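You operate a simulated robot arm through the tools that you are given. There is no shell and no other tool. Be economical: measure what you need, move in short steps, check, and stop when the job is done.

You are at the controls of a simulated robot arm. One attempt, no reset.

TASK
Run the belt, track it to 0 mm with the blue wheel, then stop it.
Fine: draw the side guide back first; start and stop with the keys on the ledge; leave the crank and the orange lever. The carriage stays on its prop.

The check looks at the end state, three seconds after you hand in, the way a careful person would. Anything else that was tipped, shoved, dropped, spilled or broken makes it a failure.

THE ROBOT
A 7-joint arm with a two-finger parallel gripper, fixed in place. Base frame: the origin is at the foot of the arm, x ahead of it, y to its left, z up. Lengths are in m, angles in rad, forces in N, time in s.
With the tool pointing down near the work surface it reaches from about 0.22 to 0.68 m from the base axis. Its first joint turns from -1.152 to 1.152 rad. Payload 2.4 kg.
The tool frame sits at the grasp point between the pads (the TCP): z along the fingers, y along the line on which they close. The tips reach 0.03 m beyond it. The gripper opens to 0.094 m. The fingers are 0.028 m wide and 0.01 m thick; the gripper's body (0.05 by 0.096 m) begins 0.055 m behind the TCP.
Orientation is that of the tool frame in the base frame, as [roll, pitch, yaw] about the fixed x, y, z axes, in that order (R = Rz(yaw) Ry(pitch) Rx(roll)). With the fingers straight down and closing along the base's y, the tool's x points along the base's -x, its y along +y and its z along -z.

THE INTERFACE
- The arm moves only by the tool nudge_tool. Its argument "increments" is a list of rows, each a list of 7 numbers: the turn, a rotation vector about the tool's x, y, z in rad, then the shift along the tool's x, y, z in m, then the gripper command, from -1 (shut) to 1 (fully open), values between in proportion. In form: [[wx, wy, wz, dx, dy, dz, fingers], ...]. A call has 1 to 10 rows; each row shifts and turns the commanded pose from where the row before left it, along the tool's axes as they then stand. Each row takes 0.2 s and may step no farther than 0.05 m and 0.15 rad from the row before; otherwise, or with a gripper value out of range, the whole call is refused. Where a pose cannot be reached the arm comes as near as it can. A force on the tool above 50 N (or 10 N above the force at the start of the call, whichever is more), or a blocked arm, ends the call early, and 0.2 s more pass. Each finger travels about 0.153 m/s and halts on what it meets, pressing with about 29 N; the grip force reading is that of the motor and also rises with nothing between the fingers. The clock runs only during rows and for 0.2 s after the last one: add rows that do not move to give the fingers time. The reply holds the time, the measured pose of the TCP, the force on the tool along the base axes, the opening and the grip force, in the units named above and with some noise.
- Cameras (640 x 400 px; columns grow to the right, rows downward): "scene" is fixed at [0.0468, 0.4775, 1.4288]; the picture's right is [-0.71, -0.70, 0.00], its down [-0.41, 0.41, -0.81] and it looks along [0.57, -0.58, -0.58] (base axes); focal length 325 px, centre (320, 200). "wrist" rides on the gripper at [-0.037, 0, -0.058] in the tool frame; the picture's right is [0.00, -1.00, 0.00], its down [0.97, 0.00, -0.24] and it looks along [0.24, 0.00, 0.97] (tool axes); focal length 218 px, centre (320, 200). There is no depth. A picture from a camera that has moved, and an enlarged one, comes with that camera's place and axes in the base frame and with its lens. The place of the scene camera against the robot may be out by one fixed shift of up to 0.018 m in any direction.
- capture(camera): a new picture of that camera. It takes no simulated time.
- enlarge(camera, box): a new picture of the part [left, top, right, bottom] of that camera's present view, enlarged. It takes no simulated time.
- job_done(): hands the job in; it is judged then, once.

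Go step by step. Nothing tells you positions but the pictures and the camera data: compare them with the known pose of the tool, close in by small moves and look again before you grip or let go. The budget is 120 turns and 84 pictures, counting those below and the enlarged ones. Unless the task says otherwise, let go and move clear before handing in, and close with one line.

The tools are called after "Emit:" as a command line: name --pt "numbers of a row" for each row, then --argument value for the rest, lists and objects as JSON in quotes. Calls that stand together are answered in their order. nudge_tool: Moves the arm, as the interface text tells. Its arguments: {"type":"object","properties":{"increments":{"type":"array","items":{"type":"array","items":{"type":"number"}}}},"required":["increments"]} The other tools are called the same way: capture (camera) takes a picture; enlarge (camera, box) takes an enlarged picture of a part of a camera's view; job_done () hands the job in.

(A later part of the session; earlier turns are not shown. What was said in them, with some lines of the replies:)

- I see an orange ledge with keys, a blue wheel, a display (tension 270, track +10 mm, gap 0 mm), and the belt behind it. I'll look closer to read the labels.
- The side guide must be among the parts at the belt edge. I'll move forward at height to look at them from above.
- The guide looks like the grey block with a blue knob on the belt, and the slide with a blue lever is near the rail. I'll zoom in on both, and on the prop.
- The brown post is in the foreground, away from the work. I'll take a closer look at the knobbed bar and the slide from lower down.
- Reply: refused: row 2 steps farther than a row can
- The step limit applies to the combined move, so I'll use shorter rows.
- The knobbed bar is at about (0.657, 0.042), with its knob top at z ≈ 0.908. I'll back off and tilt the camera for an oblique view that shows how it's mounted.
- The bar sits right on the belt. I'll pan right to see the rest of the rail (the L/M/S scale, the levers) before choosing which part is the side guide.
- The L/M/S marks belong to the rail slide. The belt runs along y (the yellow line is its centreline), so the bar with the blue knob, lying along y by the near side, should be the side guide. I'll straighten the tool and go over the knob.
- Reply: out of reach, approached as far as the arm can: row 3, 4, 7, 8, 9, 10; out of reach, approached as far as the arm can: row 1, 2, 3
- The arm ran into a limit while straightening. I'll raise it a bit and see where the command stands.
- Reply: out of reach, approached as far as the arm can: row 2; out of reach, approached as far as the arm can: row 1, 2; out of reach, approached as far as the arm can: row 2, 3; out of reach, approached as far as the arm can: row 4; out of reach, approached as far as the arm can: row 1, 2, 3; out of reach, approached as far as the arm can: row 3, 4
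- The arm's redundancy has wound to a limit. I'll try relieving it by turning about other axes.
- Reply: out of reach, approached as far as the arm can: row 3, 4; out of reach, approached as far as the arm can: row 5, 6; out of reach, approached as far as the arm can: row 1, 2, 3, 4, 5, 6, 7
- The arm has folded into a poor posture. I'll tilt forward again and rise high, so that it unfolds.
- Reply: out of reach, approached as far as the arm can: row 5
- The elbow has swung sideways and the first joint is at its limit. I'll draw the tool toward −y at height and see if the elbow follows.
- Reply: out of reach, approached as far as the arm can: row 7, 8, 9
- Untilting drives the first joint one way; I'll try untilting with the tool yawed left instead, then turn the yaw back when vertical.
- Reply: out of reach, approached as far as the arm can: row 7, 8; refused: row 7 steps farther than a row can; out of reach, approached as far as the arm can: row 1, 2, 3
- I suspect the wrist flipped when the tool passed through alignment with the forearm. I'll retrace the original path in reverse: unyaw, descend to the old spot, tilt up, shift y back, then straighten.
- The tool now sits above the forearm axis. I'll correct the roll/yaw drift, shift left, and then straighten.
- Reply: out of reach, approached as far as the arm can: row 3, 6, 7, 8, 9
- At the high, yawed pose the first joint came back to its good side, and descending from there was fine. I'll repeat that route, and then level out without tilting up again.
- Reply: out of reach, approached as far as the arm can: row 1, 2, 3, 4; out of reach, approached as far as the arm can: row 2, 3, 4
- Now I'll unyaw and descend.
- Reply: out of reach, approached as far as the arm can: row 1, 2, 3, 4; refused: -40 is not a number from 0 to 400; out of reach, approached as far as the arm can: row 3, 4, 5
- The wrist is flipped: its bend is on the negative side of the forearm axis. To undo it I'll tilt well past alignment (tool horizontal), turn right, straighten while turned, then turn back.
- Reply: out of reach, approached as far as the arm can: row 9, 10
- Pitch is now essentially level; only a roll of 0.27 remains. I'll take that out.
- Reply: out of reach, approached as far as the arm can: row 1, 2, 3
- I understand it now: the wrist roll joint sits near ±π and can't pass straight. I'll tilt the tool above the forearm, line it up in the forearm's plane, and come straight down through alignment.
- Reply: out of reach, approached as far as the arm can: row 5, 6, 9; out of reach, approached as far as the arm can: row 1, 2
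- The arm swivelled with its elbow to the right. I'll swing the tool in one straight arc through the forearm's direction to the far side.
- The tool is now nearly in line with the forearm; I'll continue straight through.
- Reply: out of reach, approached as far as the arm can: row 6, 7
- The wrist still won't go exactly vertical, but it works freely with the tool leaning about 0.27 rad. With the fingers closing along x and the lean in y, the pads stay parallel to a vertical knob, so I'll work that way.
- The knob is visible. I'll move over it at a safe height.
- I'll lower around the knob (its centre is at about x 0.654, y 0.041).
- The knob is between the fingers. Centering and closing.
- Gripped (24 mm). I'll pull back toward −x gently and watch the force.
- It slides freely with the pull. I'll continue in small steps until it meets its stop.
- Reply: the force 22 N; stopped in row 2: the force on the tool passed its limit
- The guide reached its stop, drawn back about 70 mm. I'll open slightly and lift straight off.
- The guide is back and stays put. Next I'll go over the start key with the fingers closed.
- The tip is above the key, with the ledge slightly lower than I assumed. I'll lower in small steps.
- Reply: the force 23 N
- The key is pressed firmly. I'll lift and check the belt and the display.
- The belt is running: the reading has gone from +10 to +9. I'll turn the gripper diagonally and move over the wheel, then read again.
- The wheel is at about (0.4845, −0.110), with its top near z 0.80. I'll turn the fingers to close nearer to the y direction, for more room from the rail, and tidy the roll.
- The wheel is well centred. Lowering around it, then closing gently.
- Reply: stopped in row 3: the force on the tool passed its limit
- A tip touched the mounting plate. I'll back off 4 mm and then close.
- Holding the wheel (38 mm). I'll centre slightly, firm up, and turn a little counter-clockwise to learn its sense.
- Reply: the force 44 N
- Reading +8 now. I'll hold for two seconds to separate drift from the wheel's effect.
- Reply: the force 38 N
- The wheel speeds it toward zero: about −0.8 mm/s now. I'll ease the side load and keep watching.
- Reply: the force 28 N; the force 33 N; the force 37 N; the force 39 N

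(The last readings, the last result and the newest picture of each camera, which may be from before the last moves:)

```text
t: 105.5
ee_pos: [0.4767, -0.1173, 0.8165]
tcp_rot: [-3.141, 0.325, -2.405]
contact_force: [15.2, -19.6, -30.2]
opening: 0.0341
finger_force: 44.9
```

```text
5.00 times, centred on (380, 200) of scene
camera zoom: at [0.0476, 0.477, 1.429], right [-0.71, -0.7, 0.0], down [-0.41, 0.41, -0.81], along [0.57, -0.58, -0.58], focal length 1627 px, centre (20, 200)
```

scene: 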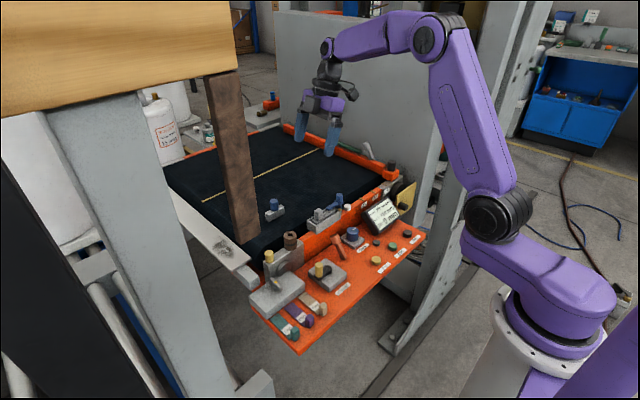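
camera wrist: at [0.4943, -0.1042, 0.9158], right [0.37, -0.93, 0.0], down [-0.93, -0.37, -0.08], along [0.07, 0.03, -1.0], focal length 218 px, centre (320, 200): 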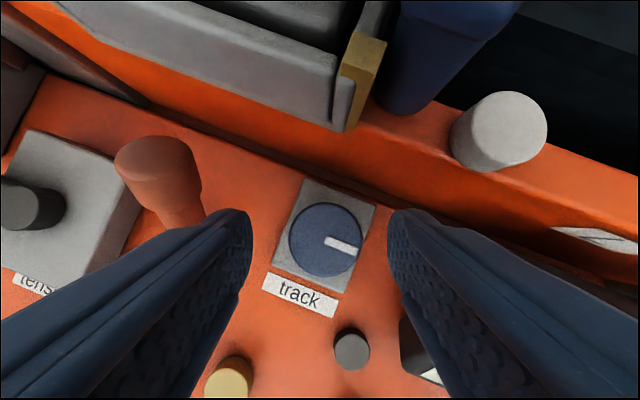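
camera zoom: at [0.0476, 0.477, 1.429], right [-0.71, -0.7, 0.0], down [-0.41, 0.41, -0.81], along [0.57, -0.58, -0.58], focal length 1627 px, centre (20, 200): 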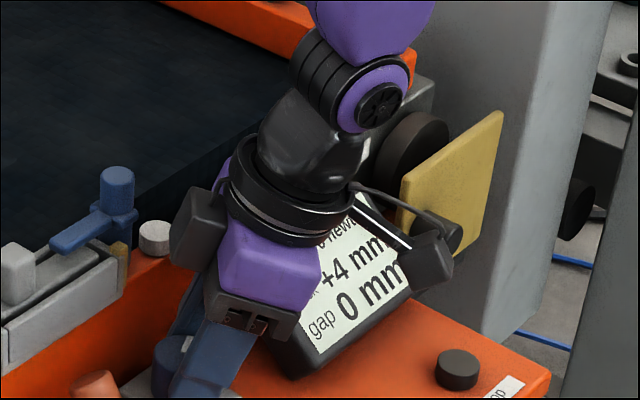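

It settles exponentially: the turn of about 0.36 rad moved the target from ~9 to ~3.7 mm. I'll turn about 0.25 rad more in the same sense and let it settle.

Emit:
nudge_tool --pt "-0.04 0 -0.118 0 -0.002 0 -0.6" --pt "-0.04 0 -0.118 0 -0.002 0 -0.6" --pt "0 0 0 0 0 0 -0.6" --pt "0 0 0 0 0 0 -0.6" --pt "0 0 0 0 0 0 -0.6" --pt "0 0 0 0 0 0 -0.6" --pt "0 0 0 0 0 0 -0.6" --pt "0 0 0 0 0 0 -0.6" --pt "0 0 0 0 0 0 -0.6" --pt "0 0 0 0 0 0 -0.6"

Emit:
nudge_tool --pt "0 0 0 0 0 0 -0.6" --pt "0 0 0 0 0 0 -0.6" --pt "0 0 0 0 0 0 -0.6" --pt "0 0 0 0 0 0 -0.6" --pt "0 0 0 0 0 0 -0.6" --pt "0 0 0 0 0 0 -0.6" --pt "0 0 0 0 0 0 -0.6" --pt "0 0 0 0 0 0 -0.6" --pt "0 0 0 0 0 0 -0.6" --pt "0 0 0 0 0 0 -0.6"

Emit:
nudge_tool --pt "0 0 0 0 0 0 -0.6" --pt "0 0 0 0 0 0 -0.6" --pt "0 0 0 0 0 0 -0.6" --pt "0 0 0 0 0 0 -0.6" --pt "0 0 0 0 0 0 -0.6" --pt "0 0 0 0 0 0 -0.6" --pt "0 0 0 0 0 0 -0.6" --pt "0 0 0 0 0 0 -0.6" --pt "0 0 0 0 0 0 -0.6" --pt "0 0 0 0 0 0 -0.6"

Emit:
nudge_tool --pt "0 0 0 0 0 0 -0.6" --pt "0 0 0 0 0 0 -0.6" --pt "0 0 0 0 0 0 -0.6" --pt "0 0 0 0 0 0 -0.6" --pt "0 0 0 0 0 0 -0.6" --pt "0 0 0 0 0 0 -0.6" --pt "0 0 0 0 0 0 -0.6" --pt "0 0 0 0 0 0 -0.6" --pt "0 0 0 0 0 0 -0.6" --pt "0 0 0 0 0 0 -0.6"

Emit:
enlarge --camera "scene" --box '[330, 160, 430, 240]'

```text
t: 107.7
ee_pos: [0.4782, -0.1189, 0.8164]
tcp_rot: [-3.142, 0.324, -2.157]
contact_force: [-5.6, -14.2, -24.7]
opening: 0.0342
finger_force: 45.2
```

```text
t: 109.9
ee_pos: [0.4795, -0.1181, 0.8181]
tcp_rot: [-3.142, 0.325, -2.157]
contact_force: [-10.7, -14.0, -28.3]
opening: 0.0342
finger_force: 45.0
```

```text
t: 112.1
ee_pos: [0.4797, -0.1198, 0.8173]
tcp_rot: [-3.14, 0.328, -2.156]
contact_force: [-10.4, -15.9, -29.2]
opening: 0.0339
finger_force: 44.9
```

```text
t: 114.3
ee_pos: [0.4788, -0.1188, 0.8172]
tcp_rot: [3.141, 0.326, -2.157]
contact_force: [-10.4, -16.2, -31.8]
opening: 0.0342
finger_force: 45.3
```

```text
5.00 times, centred on (380, 200) of scene
camera zoom: at [0.0471, 0.4771, 1.429], right [-0.71, -0.7, 0.0], down [-0.41, 0.41, -0.81], along [0.57, -0.58, -0.58], focal length 1627 px, centre (20, 200)
```

zoom: 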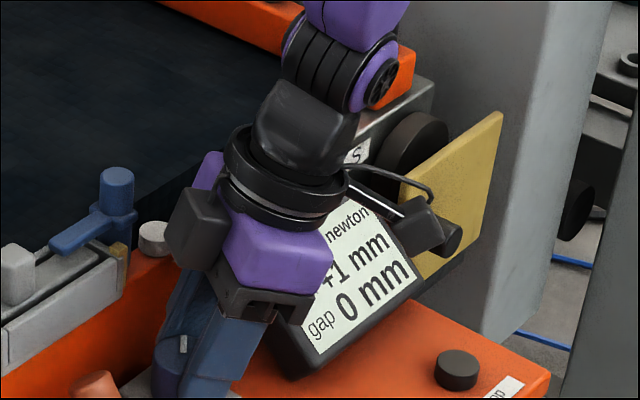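

Emit:
enlarge --camera "scene" --box '[385, 195, 417, 220]'

```text
16.00 times, centred on (401, 208) of scene
camera zoom: at [0.0471, 0.4771, 1.429], right [-0.71, -0.7, 0.0], down [-0.41, 0.41, -0.81], along [0.57, -0.58, -0.58], focal length 5205 px, centre (-976, 80)
```

zoom: 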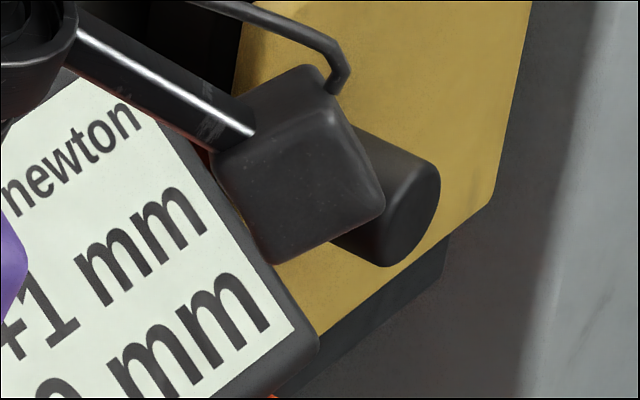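

It reads +1. A further small turn of about 0.07 rad.

Emit:
nudge_tool --pt "-0.0225 0 -0.0665 0 0 0 -0.6" --pt "0 0 0 0 0 0 -0.6" --pt "0 0 0 0 0 0 -0.6" --pt "0 0 0 0 0 0 -0.6" --pt "0 0 0 0 0 0 -0.6" --pt "0 0 0 0 0 0 -0.6" --pt "0 0 0 0 0 0 -0.6" --pt "0 0 0 0 0 0 -0.6" --pt "0 0 0 0 0 0 -0.6" --pt "0 0 0 0 0 0 -0.6"

Emit:
nudge_tool --pt "0 0 0 0 0 0 -0.6" --pt "0 0 0 0 0 0 -0.6" --pt "0 0 0 0 0 0 -0.6" --pt "0 0 0 0 0 0 -0.6" --pt "0 0 0 0 0 0 -0.6" --pt "0 0 0 0 0 0 -0.6" --pt "0 0 0 0 0 0 -0.6" --pt "0 0 0 0 0 0 -0.6" --pt "0 0 0 0 0 0 -0.6" --pt "0 0 0 0 0 0 -0.6"

Emit:
nudge_tool --pt "0 0 0 0 0 0 -0.6" --pt "0 0 0 0 0 0 -0.6" --pt "0 0 0 0 0 0 -0.6" --pt "0 0 0 0 0 0 -0.6" --pt "0 0 0 0 0 0 -0.6" --pt "0 0 0 0 0 0 -0.6" --pt "0 0 0 0 0 0 -0.6" --pt "0 0 0 0 0 0 -0.6" --pt "0 0 0 0 0 0 -0.6" --pt "0 0 0 0 0 0 -0.6"

Emit:
enlarge --camera "scene" --box '[350, 170, 430, 240]'

```text
t: 116.5
ee_pos: [0.4801, -0.1194, 0.8172]
tcp_rot: [-3.141, 0.326, -2.085]
contact_force: [-5.9, -14.7, -35.1]
opening: 0.0339
finger_force: 45.0
```

```text
t: 118.7
ee_pos: [0.4797, -0.1208, 0.8171]
tcp_rot: [-3.139, 0.325, -2.086]
contact_force: [-4.4, -14.5, -34.7]
opening: 0.0342
finger_force: 44.6
```

```text
t: 120.9
ee_pos: [0.4779, -0.1203, 0.8175]
tcp_rot: [-3.14, 0.325, -2.085]
contact_force: [-3.4, -13.3, -34.8]
opening: 0.0339
finger_force: 44.3
```

```text
5.71 times, centred on (390, 205) of scene
camera zoom: at [0.0473, 0.4771, 1.4289], right [-0.71, -0.7, 0.0], down [-0.41, 0.41, -0.81], along [0.57, -0.58, -0.58], focal length 1859 px, centre (-80, 171)
```

zoom: 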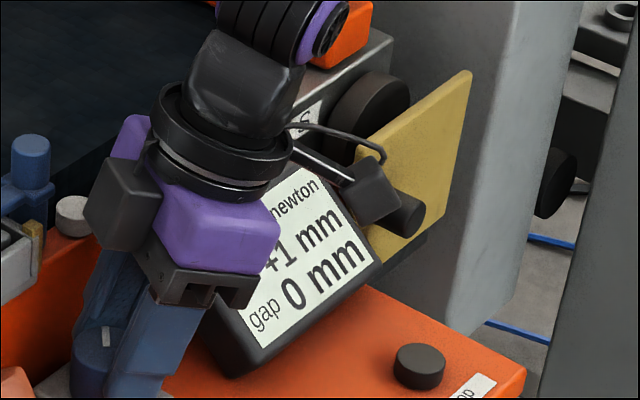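

Still +1; another 0.06 rad.

Emit:
nudge_tool --pt "-0.0193 0 -0.057 0 0 0 -0.6" --pt "0 0 0 0 0 0 -0.6" --pt "0 0 0 0 0 0 -0.6" --pt "0 0 0 0 0 0 -0.6" --pt "0 0 0 0 0 0 -0.6" --pt "0 0 0 0 0 0 -0.6" --pt "0 0 0 0 0 0 -0.6" --pt "0 0 0 0 0 0 -0.6" --pt "0 0 0 0 0 0 -0.6" --pt "0 0 0 0 0 0 -0.6"

Emit:
nudge_tool --pt "0 0 0 0 0 0 -0.6" --pt "0 0 0 0 0 0 -0.6" --pt "0 0 0 0 0 0 -0.6" --pt "0 0 0 0 0 0 -0.6" --pt "0 0 0 0 0 0 -0.6" --pt "0 0 0 0 0 0 -0.6" --pt "0 0 0 0 0 0 -0.6" --pt "0 0 0 0 0 0 -0.6" --pt "0 0 0 0 0 0 -0.6" --pt "0 0 0 0 0 0 -0.6"

Emit:
nudge_tool --pt "0 0 0 0 0 0 -0.6" --pt "0 0 0 0 0 0 -0.6" --pt "0 0 0 0 0 0 -0.6" --pt "0 0 0 0 0 0 -0.6" --pt "0 0 0 0 0 0 -0.6" --pt "0 0 0 0 0 0 -0.6" --pt "0 0 0 0 0 0 -0.6" --pt "0 0 0 0 0 0 -0.6" --pt "0 0 0 0 0 0 -0.6" --pt "0 0 0 0 0 0 -0.6"

Emit:
enlarge --camera "scene" --box '[350, 170, 430, 240]'

```text
t: 123.1
ee_pos: [0.4803, -0.1193, 0.8175]
tcp_rot: [-3.137, 0.328, -2.025]
contact_force: [5.9, -13.6, -34.5]
opening: 0.0339
finger_force: 44.6
```

```text
t: 125.3
ee_pos: [0.4809, -0.1201, 0.8173]
tcp_rot: [-3.138, 0.324, -2.024]
contact_force: [8.9, -13.2, -35.0]
opening: 0.0342
finger_force: 44.7
```

```text
t: 127.5
ee_pos: [0.4795, -0.1193, 0.8175]
tcp_rot: [-3.139, 0.324, -2.025]
contact_force: [10.5, -12.1, -36.0]
opening: 0.0341
finger_force: 45.2
```

```text
5.71 times, centred on (390, 205) of scene
camera zoom: at [0.0476, 0.4771, 1.4289], right [-0.71, -0.7, 0.0], down [-0.41, 0.41, -0.81], along [0.57, -0.58, -0.58], focal length 1859 px, centre (-80, 171)
```

zoom: 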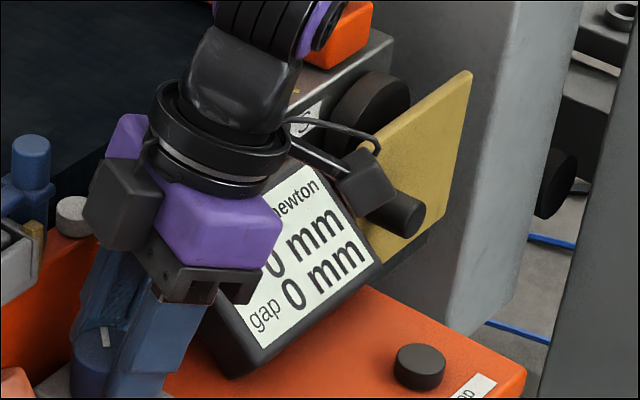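

The track reads 0 mm and has settled. I'll release gently, lift straight up, turn, and go over the stop key.

Emit:
nudge_tool --pt "0 0 0 0 0 0 -0.2" --pt "0 0 0 0 0 0 -0.08" --pt "0 0 0 0 0 0 -0.08" --pt "0 0 0 -0.0064 0 -0.019 -0.08" --pt "0 0 0 -0.0113 0 -0.033 -0.08" --pt "0 0 0 -0.0128 0 -0.038 -0.08" --pt "0 0 0 -0.0128 0 -0.038 -0.08"

Emit:
nudge_tool --pt "-0.048 0 -0.142 0 0 0 -0.5" --pt "-0.048 0 -0.142 0 0 0 -1" --pt "-0.048 0 -0.142 0 0 0 -1" --pt "0 0 0 0.0324 0.0248 -0.011 -1" --pt "0 0 0 0.0324 0.0248 -0.011 -1" --pt "0 0 0 0.0324 0.0248 -0.011 -1" --pt "0 0 0 0.0324 0.0248 -0.011 -1" --pt "0 0 0 0 0 0 -1"

Emit:
enlarge --camera "scene" --box '[310, 150, 470, 270]'

```text
t: 129.1
ee_pos: [0.4793, -0.1199, 0.9541]
tcp_rot: [3.14, 0.331, -2.026]
contact_force: [-0.5, 0.5, -0.6]
opening: 0.043
finger_force: 0.0
```

```text
t: 130.9
ee_pos: [0.3805, -0.2575, 0.9533]
tcp_rot: [-3.141, 0.328, -1.575]
contact_force: [-0.1, 0.7, -0.6]
opening: 0.0
finger_force: 29.0
```

```text
3.33 times, centred on (390, 210) of scene
camera zoom: at [0.0468, 0.4775, 1.4288], right [-0.71, -0.7, 0.0], down [-0.41, 0.41, -0.81], along [0.57, -0.58, -0.58], focal length 1084 px, centre (87, 167)
```

zoom: 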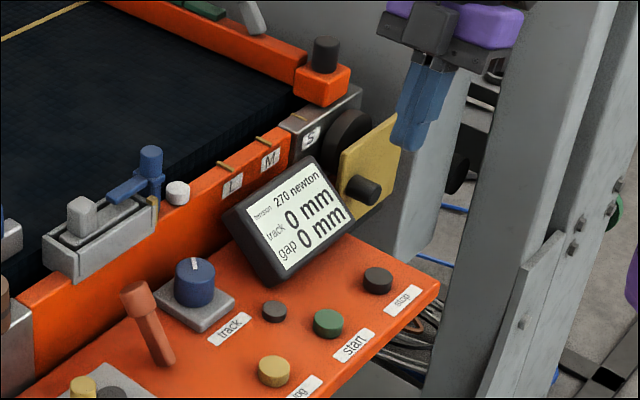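

The track still reads 0. The tip is over the stop key; descending.

Emit:
nudge_tool --pt "0 0 0 0.0105 0 0.0308 -1" --pt "0 0 0 0.0105 0 0.0308 -1" --pt "0 0 0 0.0105 0 0.0308 -1" --pt "0 0 0 0.0105 0 0.0308 -1" --pt "0 0 0 0 0 0 -1"

Emit:
enlarge --camera "scene" --box '[350, 170, 450, 260]'

```text
t: 132.1
ee_pos: [0.3812, -0.2548, 0.8221]
tcp_rot: [-3.139, 0.329, -1.575]
contact_force: [-0.5, 0.0, 0.9]
opening: 0.0
finger_force: 28.8
```

```text
4.44 times, centred on (400, 215) of scene
camera zoom: at [0.0468, 0.4775, 1.4288], right [-0.71, -0.7, 0.0], down [-0.41, 0.41, -0.81], along [0.57, -0.58, -0.58], focal length 1446 px, centre (-36, 133)
```

zoom: 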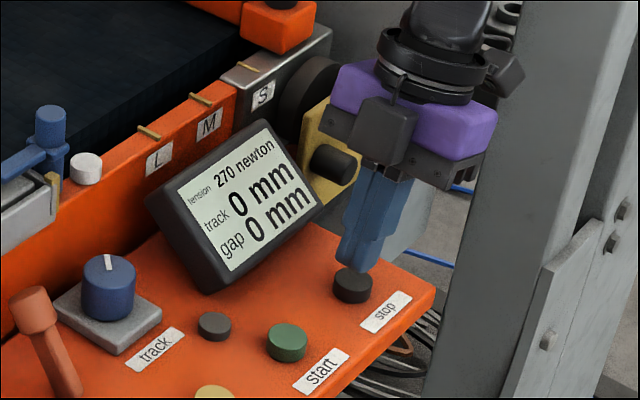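

Right above the stop key. Pressing with the same depth as the start key.

Emit:
nudge_tool --pt "0 0 0 0.0013 0 0.004 -1" --pt "0 0 0 0.0013 0 0.004 -1" --pt "0 0 0 0.0013 0 0.004 -1" --pt "0 0 0 0.001 0 0.003 -1" --pt "0 0 0 0.0005 0 0.0015 -1" --pt "0 0 0 0 0 0 -1"

```text
t: 133.5
ee_pos: [0.3812, -0.2556, 0.8047]
tcp_rot: [-3.141, 0.33, -1.576]
contact_force: [-3.6, 0.7, 17.7]
opening: 0.0002
finger_force: 28.9
```

Emit:
nudge_tool --pt "0 0 0 0.0003 0 0.001 -1" --pt "0 0 0 0 0 0 -1" --pt "0 0 0 -0.0064 0 -0.019 -1" --pt "0 0 0 -0.0128 0 -0.038 -1" --pt "0 0 0 -0.0128 0 -0.038 -1" --pt "0 0 0 -0.0128 0 -0.038 -1" --pt "0 0 0 -0.0128 0 -0.038 -1" --pt "0 0 0 0 0 0 -1"

Emit:
enlarge --camera "scene" --box '[220, 110, 460, 280]'

```text
t: 135.3
ee_pos: [0.38, -0.2539, 0.985]
tcp_rot: [-3.141, 0.328, -1.574]
contact_force: [0.5, 0.3, -0.4]
opening: 0.0003
finger_force: 29.3
```

```text
2.35 times, centred on (340, 195) of scene
camera zoom: at [0.0468, 0.4776, 1.4288], right [-0.71, -0.7, 0.0], down [-0.41, 0.41, -0.81], along [0.57, -0.58, -0.58], focal length 766 px, centre (273, 212)
```

zoom: 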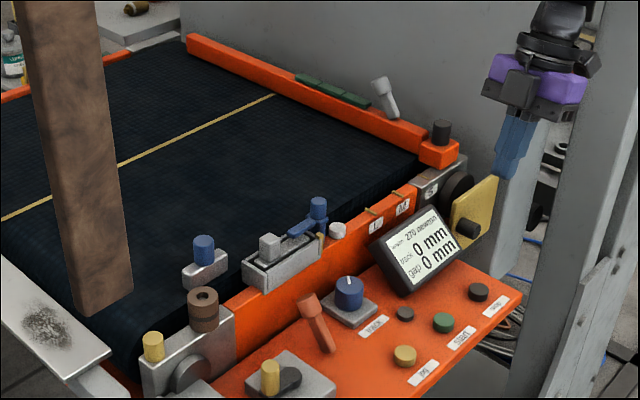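

Display 0 mm, and nothing else is disturbed. I'll compare the belt surface at two moments to confirm it stands still.

Emit:
enlarge --camera "scene" --box '[300, 160, 350, 191]'

Emit:
nudge_tool --pt "0 0 0 -0.0128 0 -0.038 -1" --pt "0 0 0 0 0 0 -0.5" --pt "0 0 0 0 0 0 -0.5"

Emit:
enlarge --camera "scene" --box '[300, 160, 350, 191]'

```text
12.80 times, centred on (325, 176) of scene
camera zoom: at [0.0468, 0.4776, 1.4288], right [-0.71, -0.7, 0.0], down [-0.41, 0.41, -0.81], along [0.57, -0.58, -0.58], focal length 4164 px, centre (256, 514)
```

zoom: 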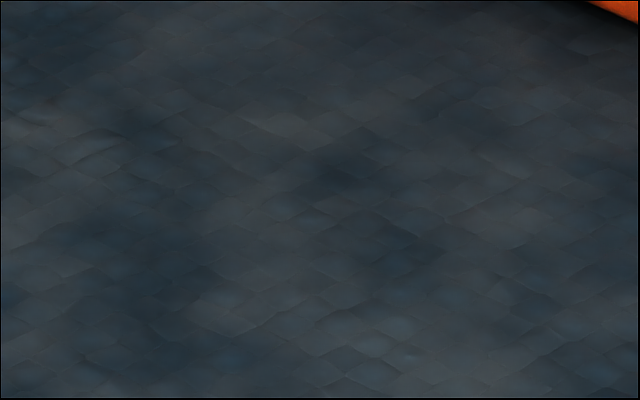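

```text
t: 136.1
ee_pos: [0.3793, -0.2555, 1.0241]
tcp_rot: [-3.139, 0.33, -1.573]
contact_force: [0.4, 0.6, -0.3]
opening: 0.0233
finger_force: 0.0
```

```text
12.80 times, centred on (325, 176) of scene
camera zoom: at [0.0468, 0.4775, 1.4288], right [-0.71, -0.7, 0.0], down [-0.41, 0.41, -0.81], along [0.57, -0.58, -0.58], focal length 4164 px, centre (256, 514)
```

zoom: 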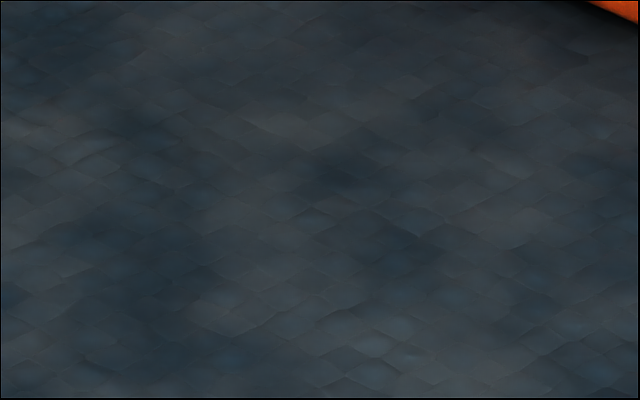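

The belt surface looks the same in both pictures, the track reads 0 mm, the guide is back, and the arm is clear. I'll hand in.

Emit:
job_done

```text
The job is handed in.
```

The side guide is drawn back to its stop. I started the belt with its key, tracked it to 0 mm with the blue wheel, and pressed stop. The belt looked still in two pictures taken 0.8 s apart. I left the crank, the orange lever and the carriage on its prop alone, and the job is handed in.
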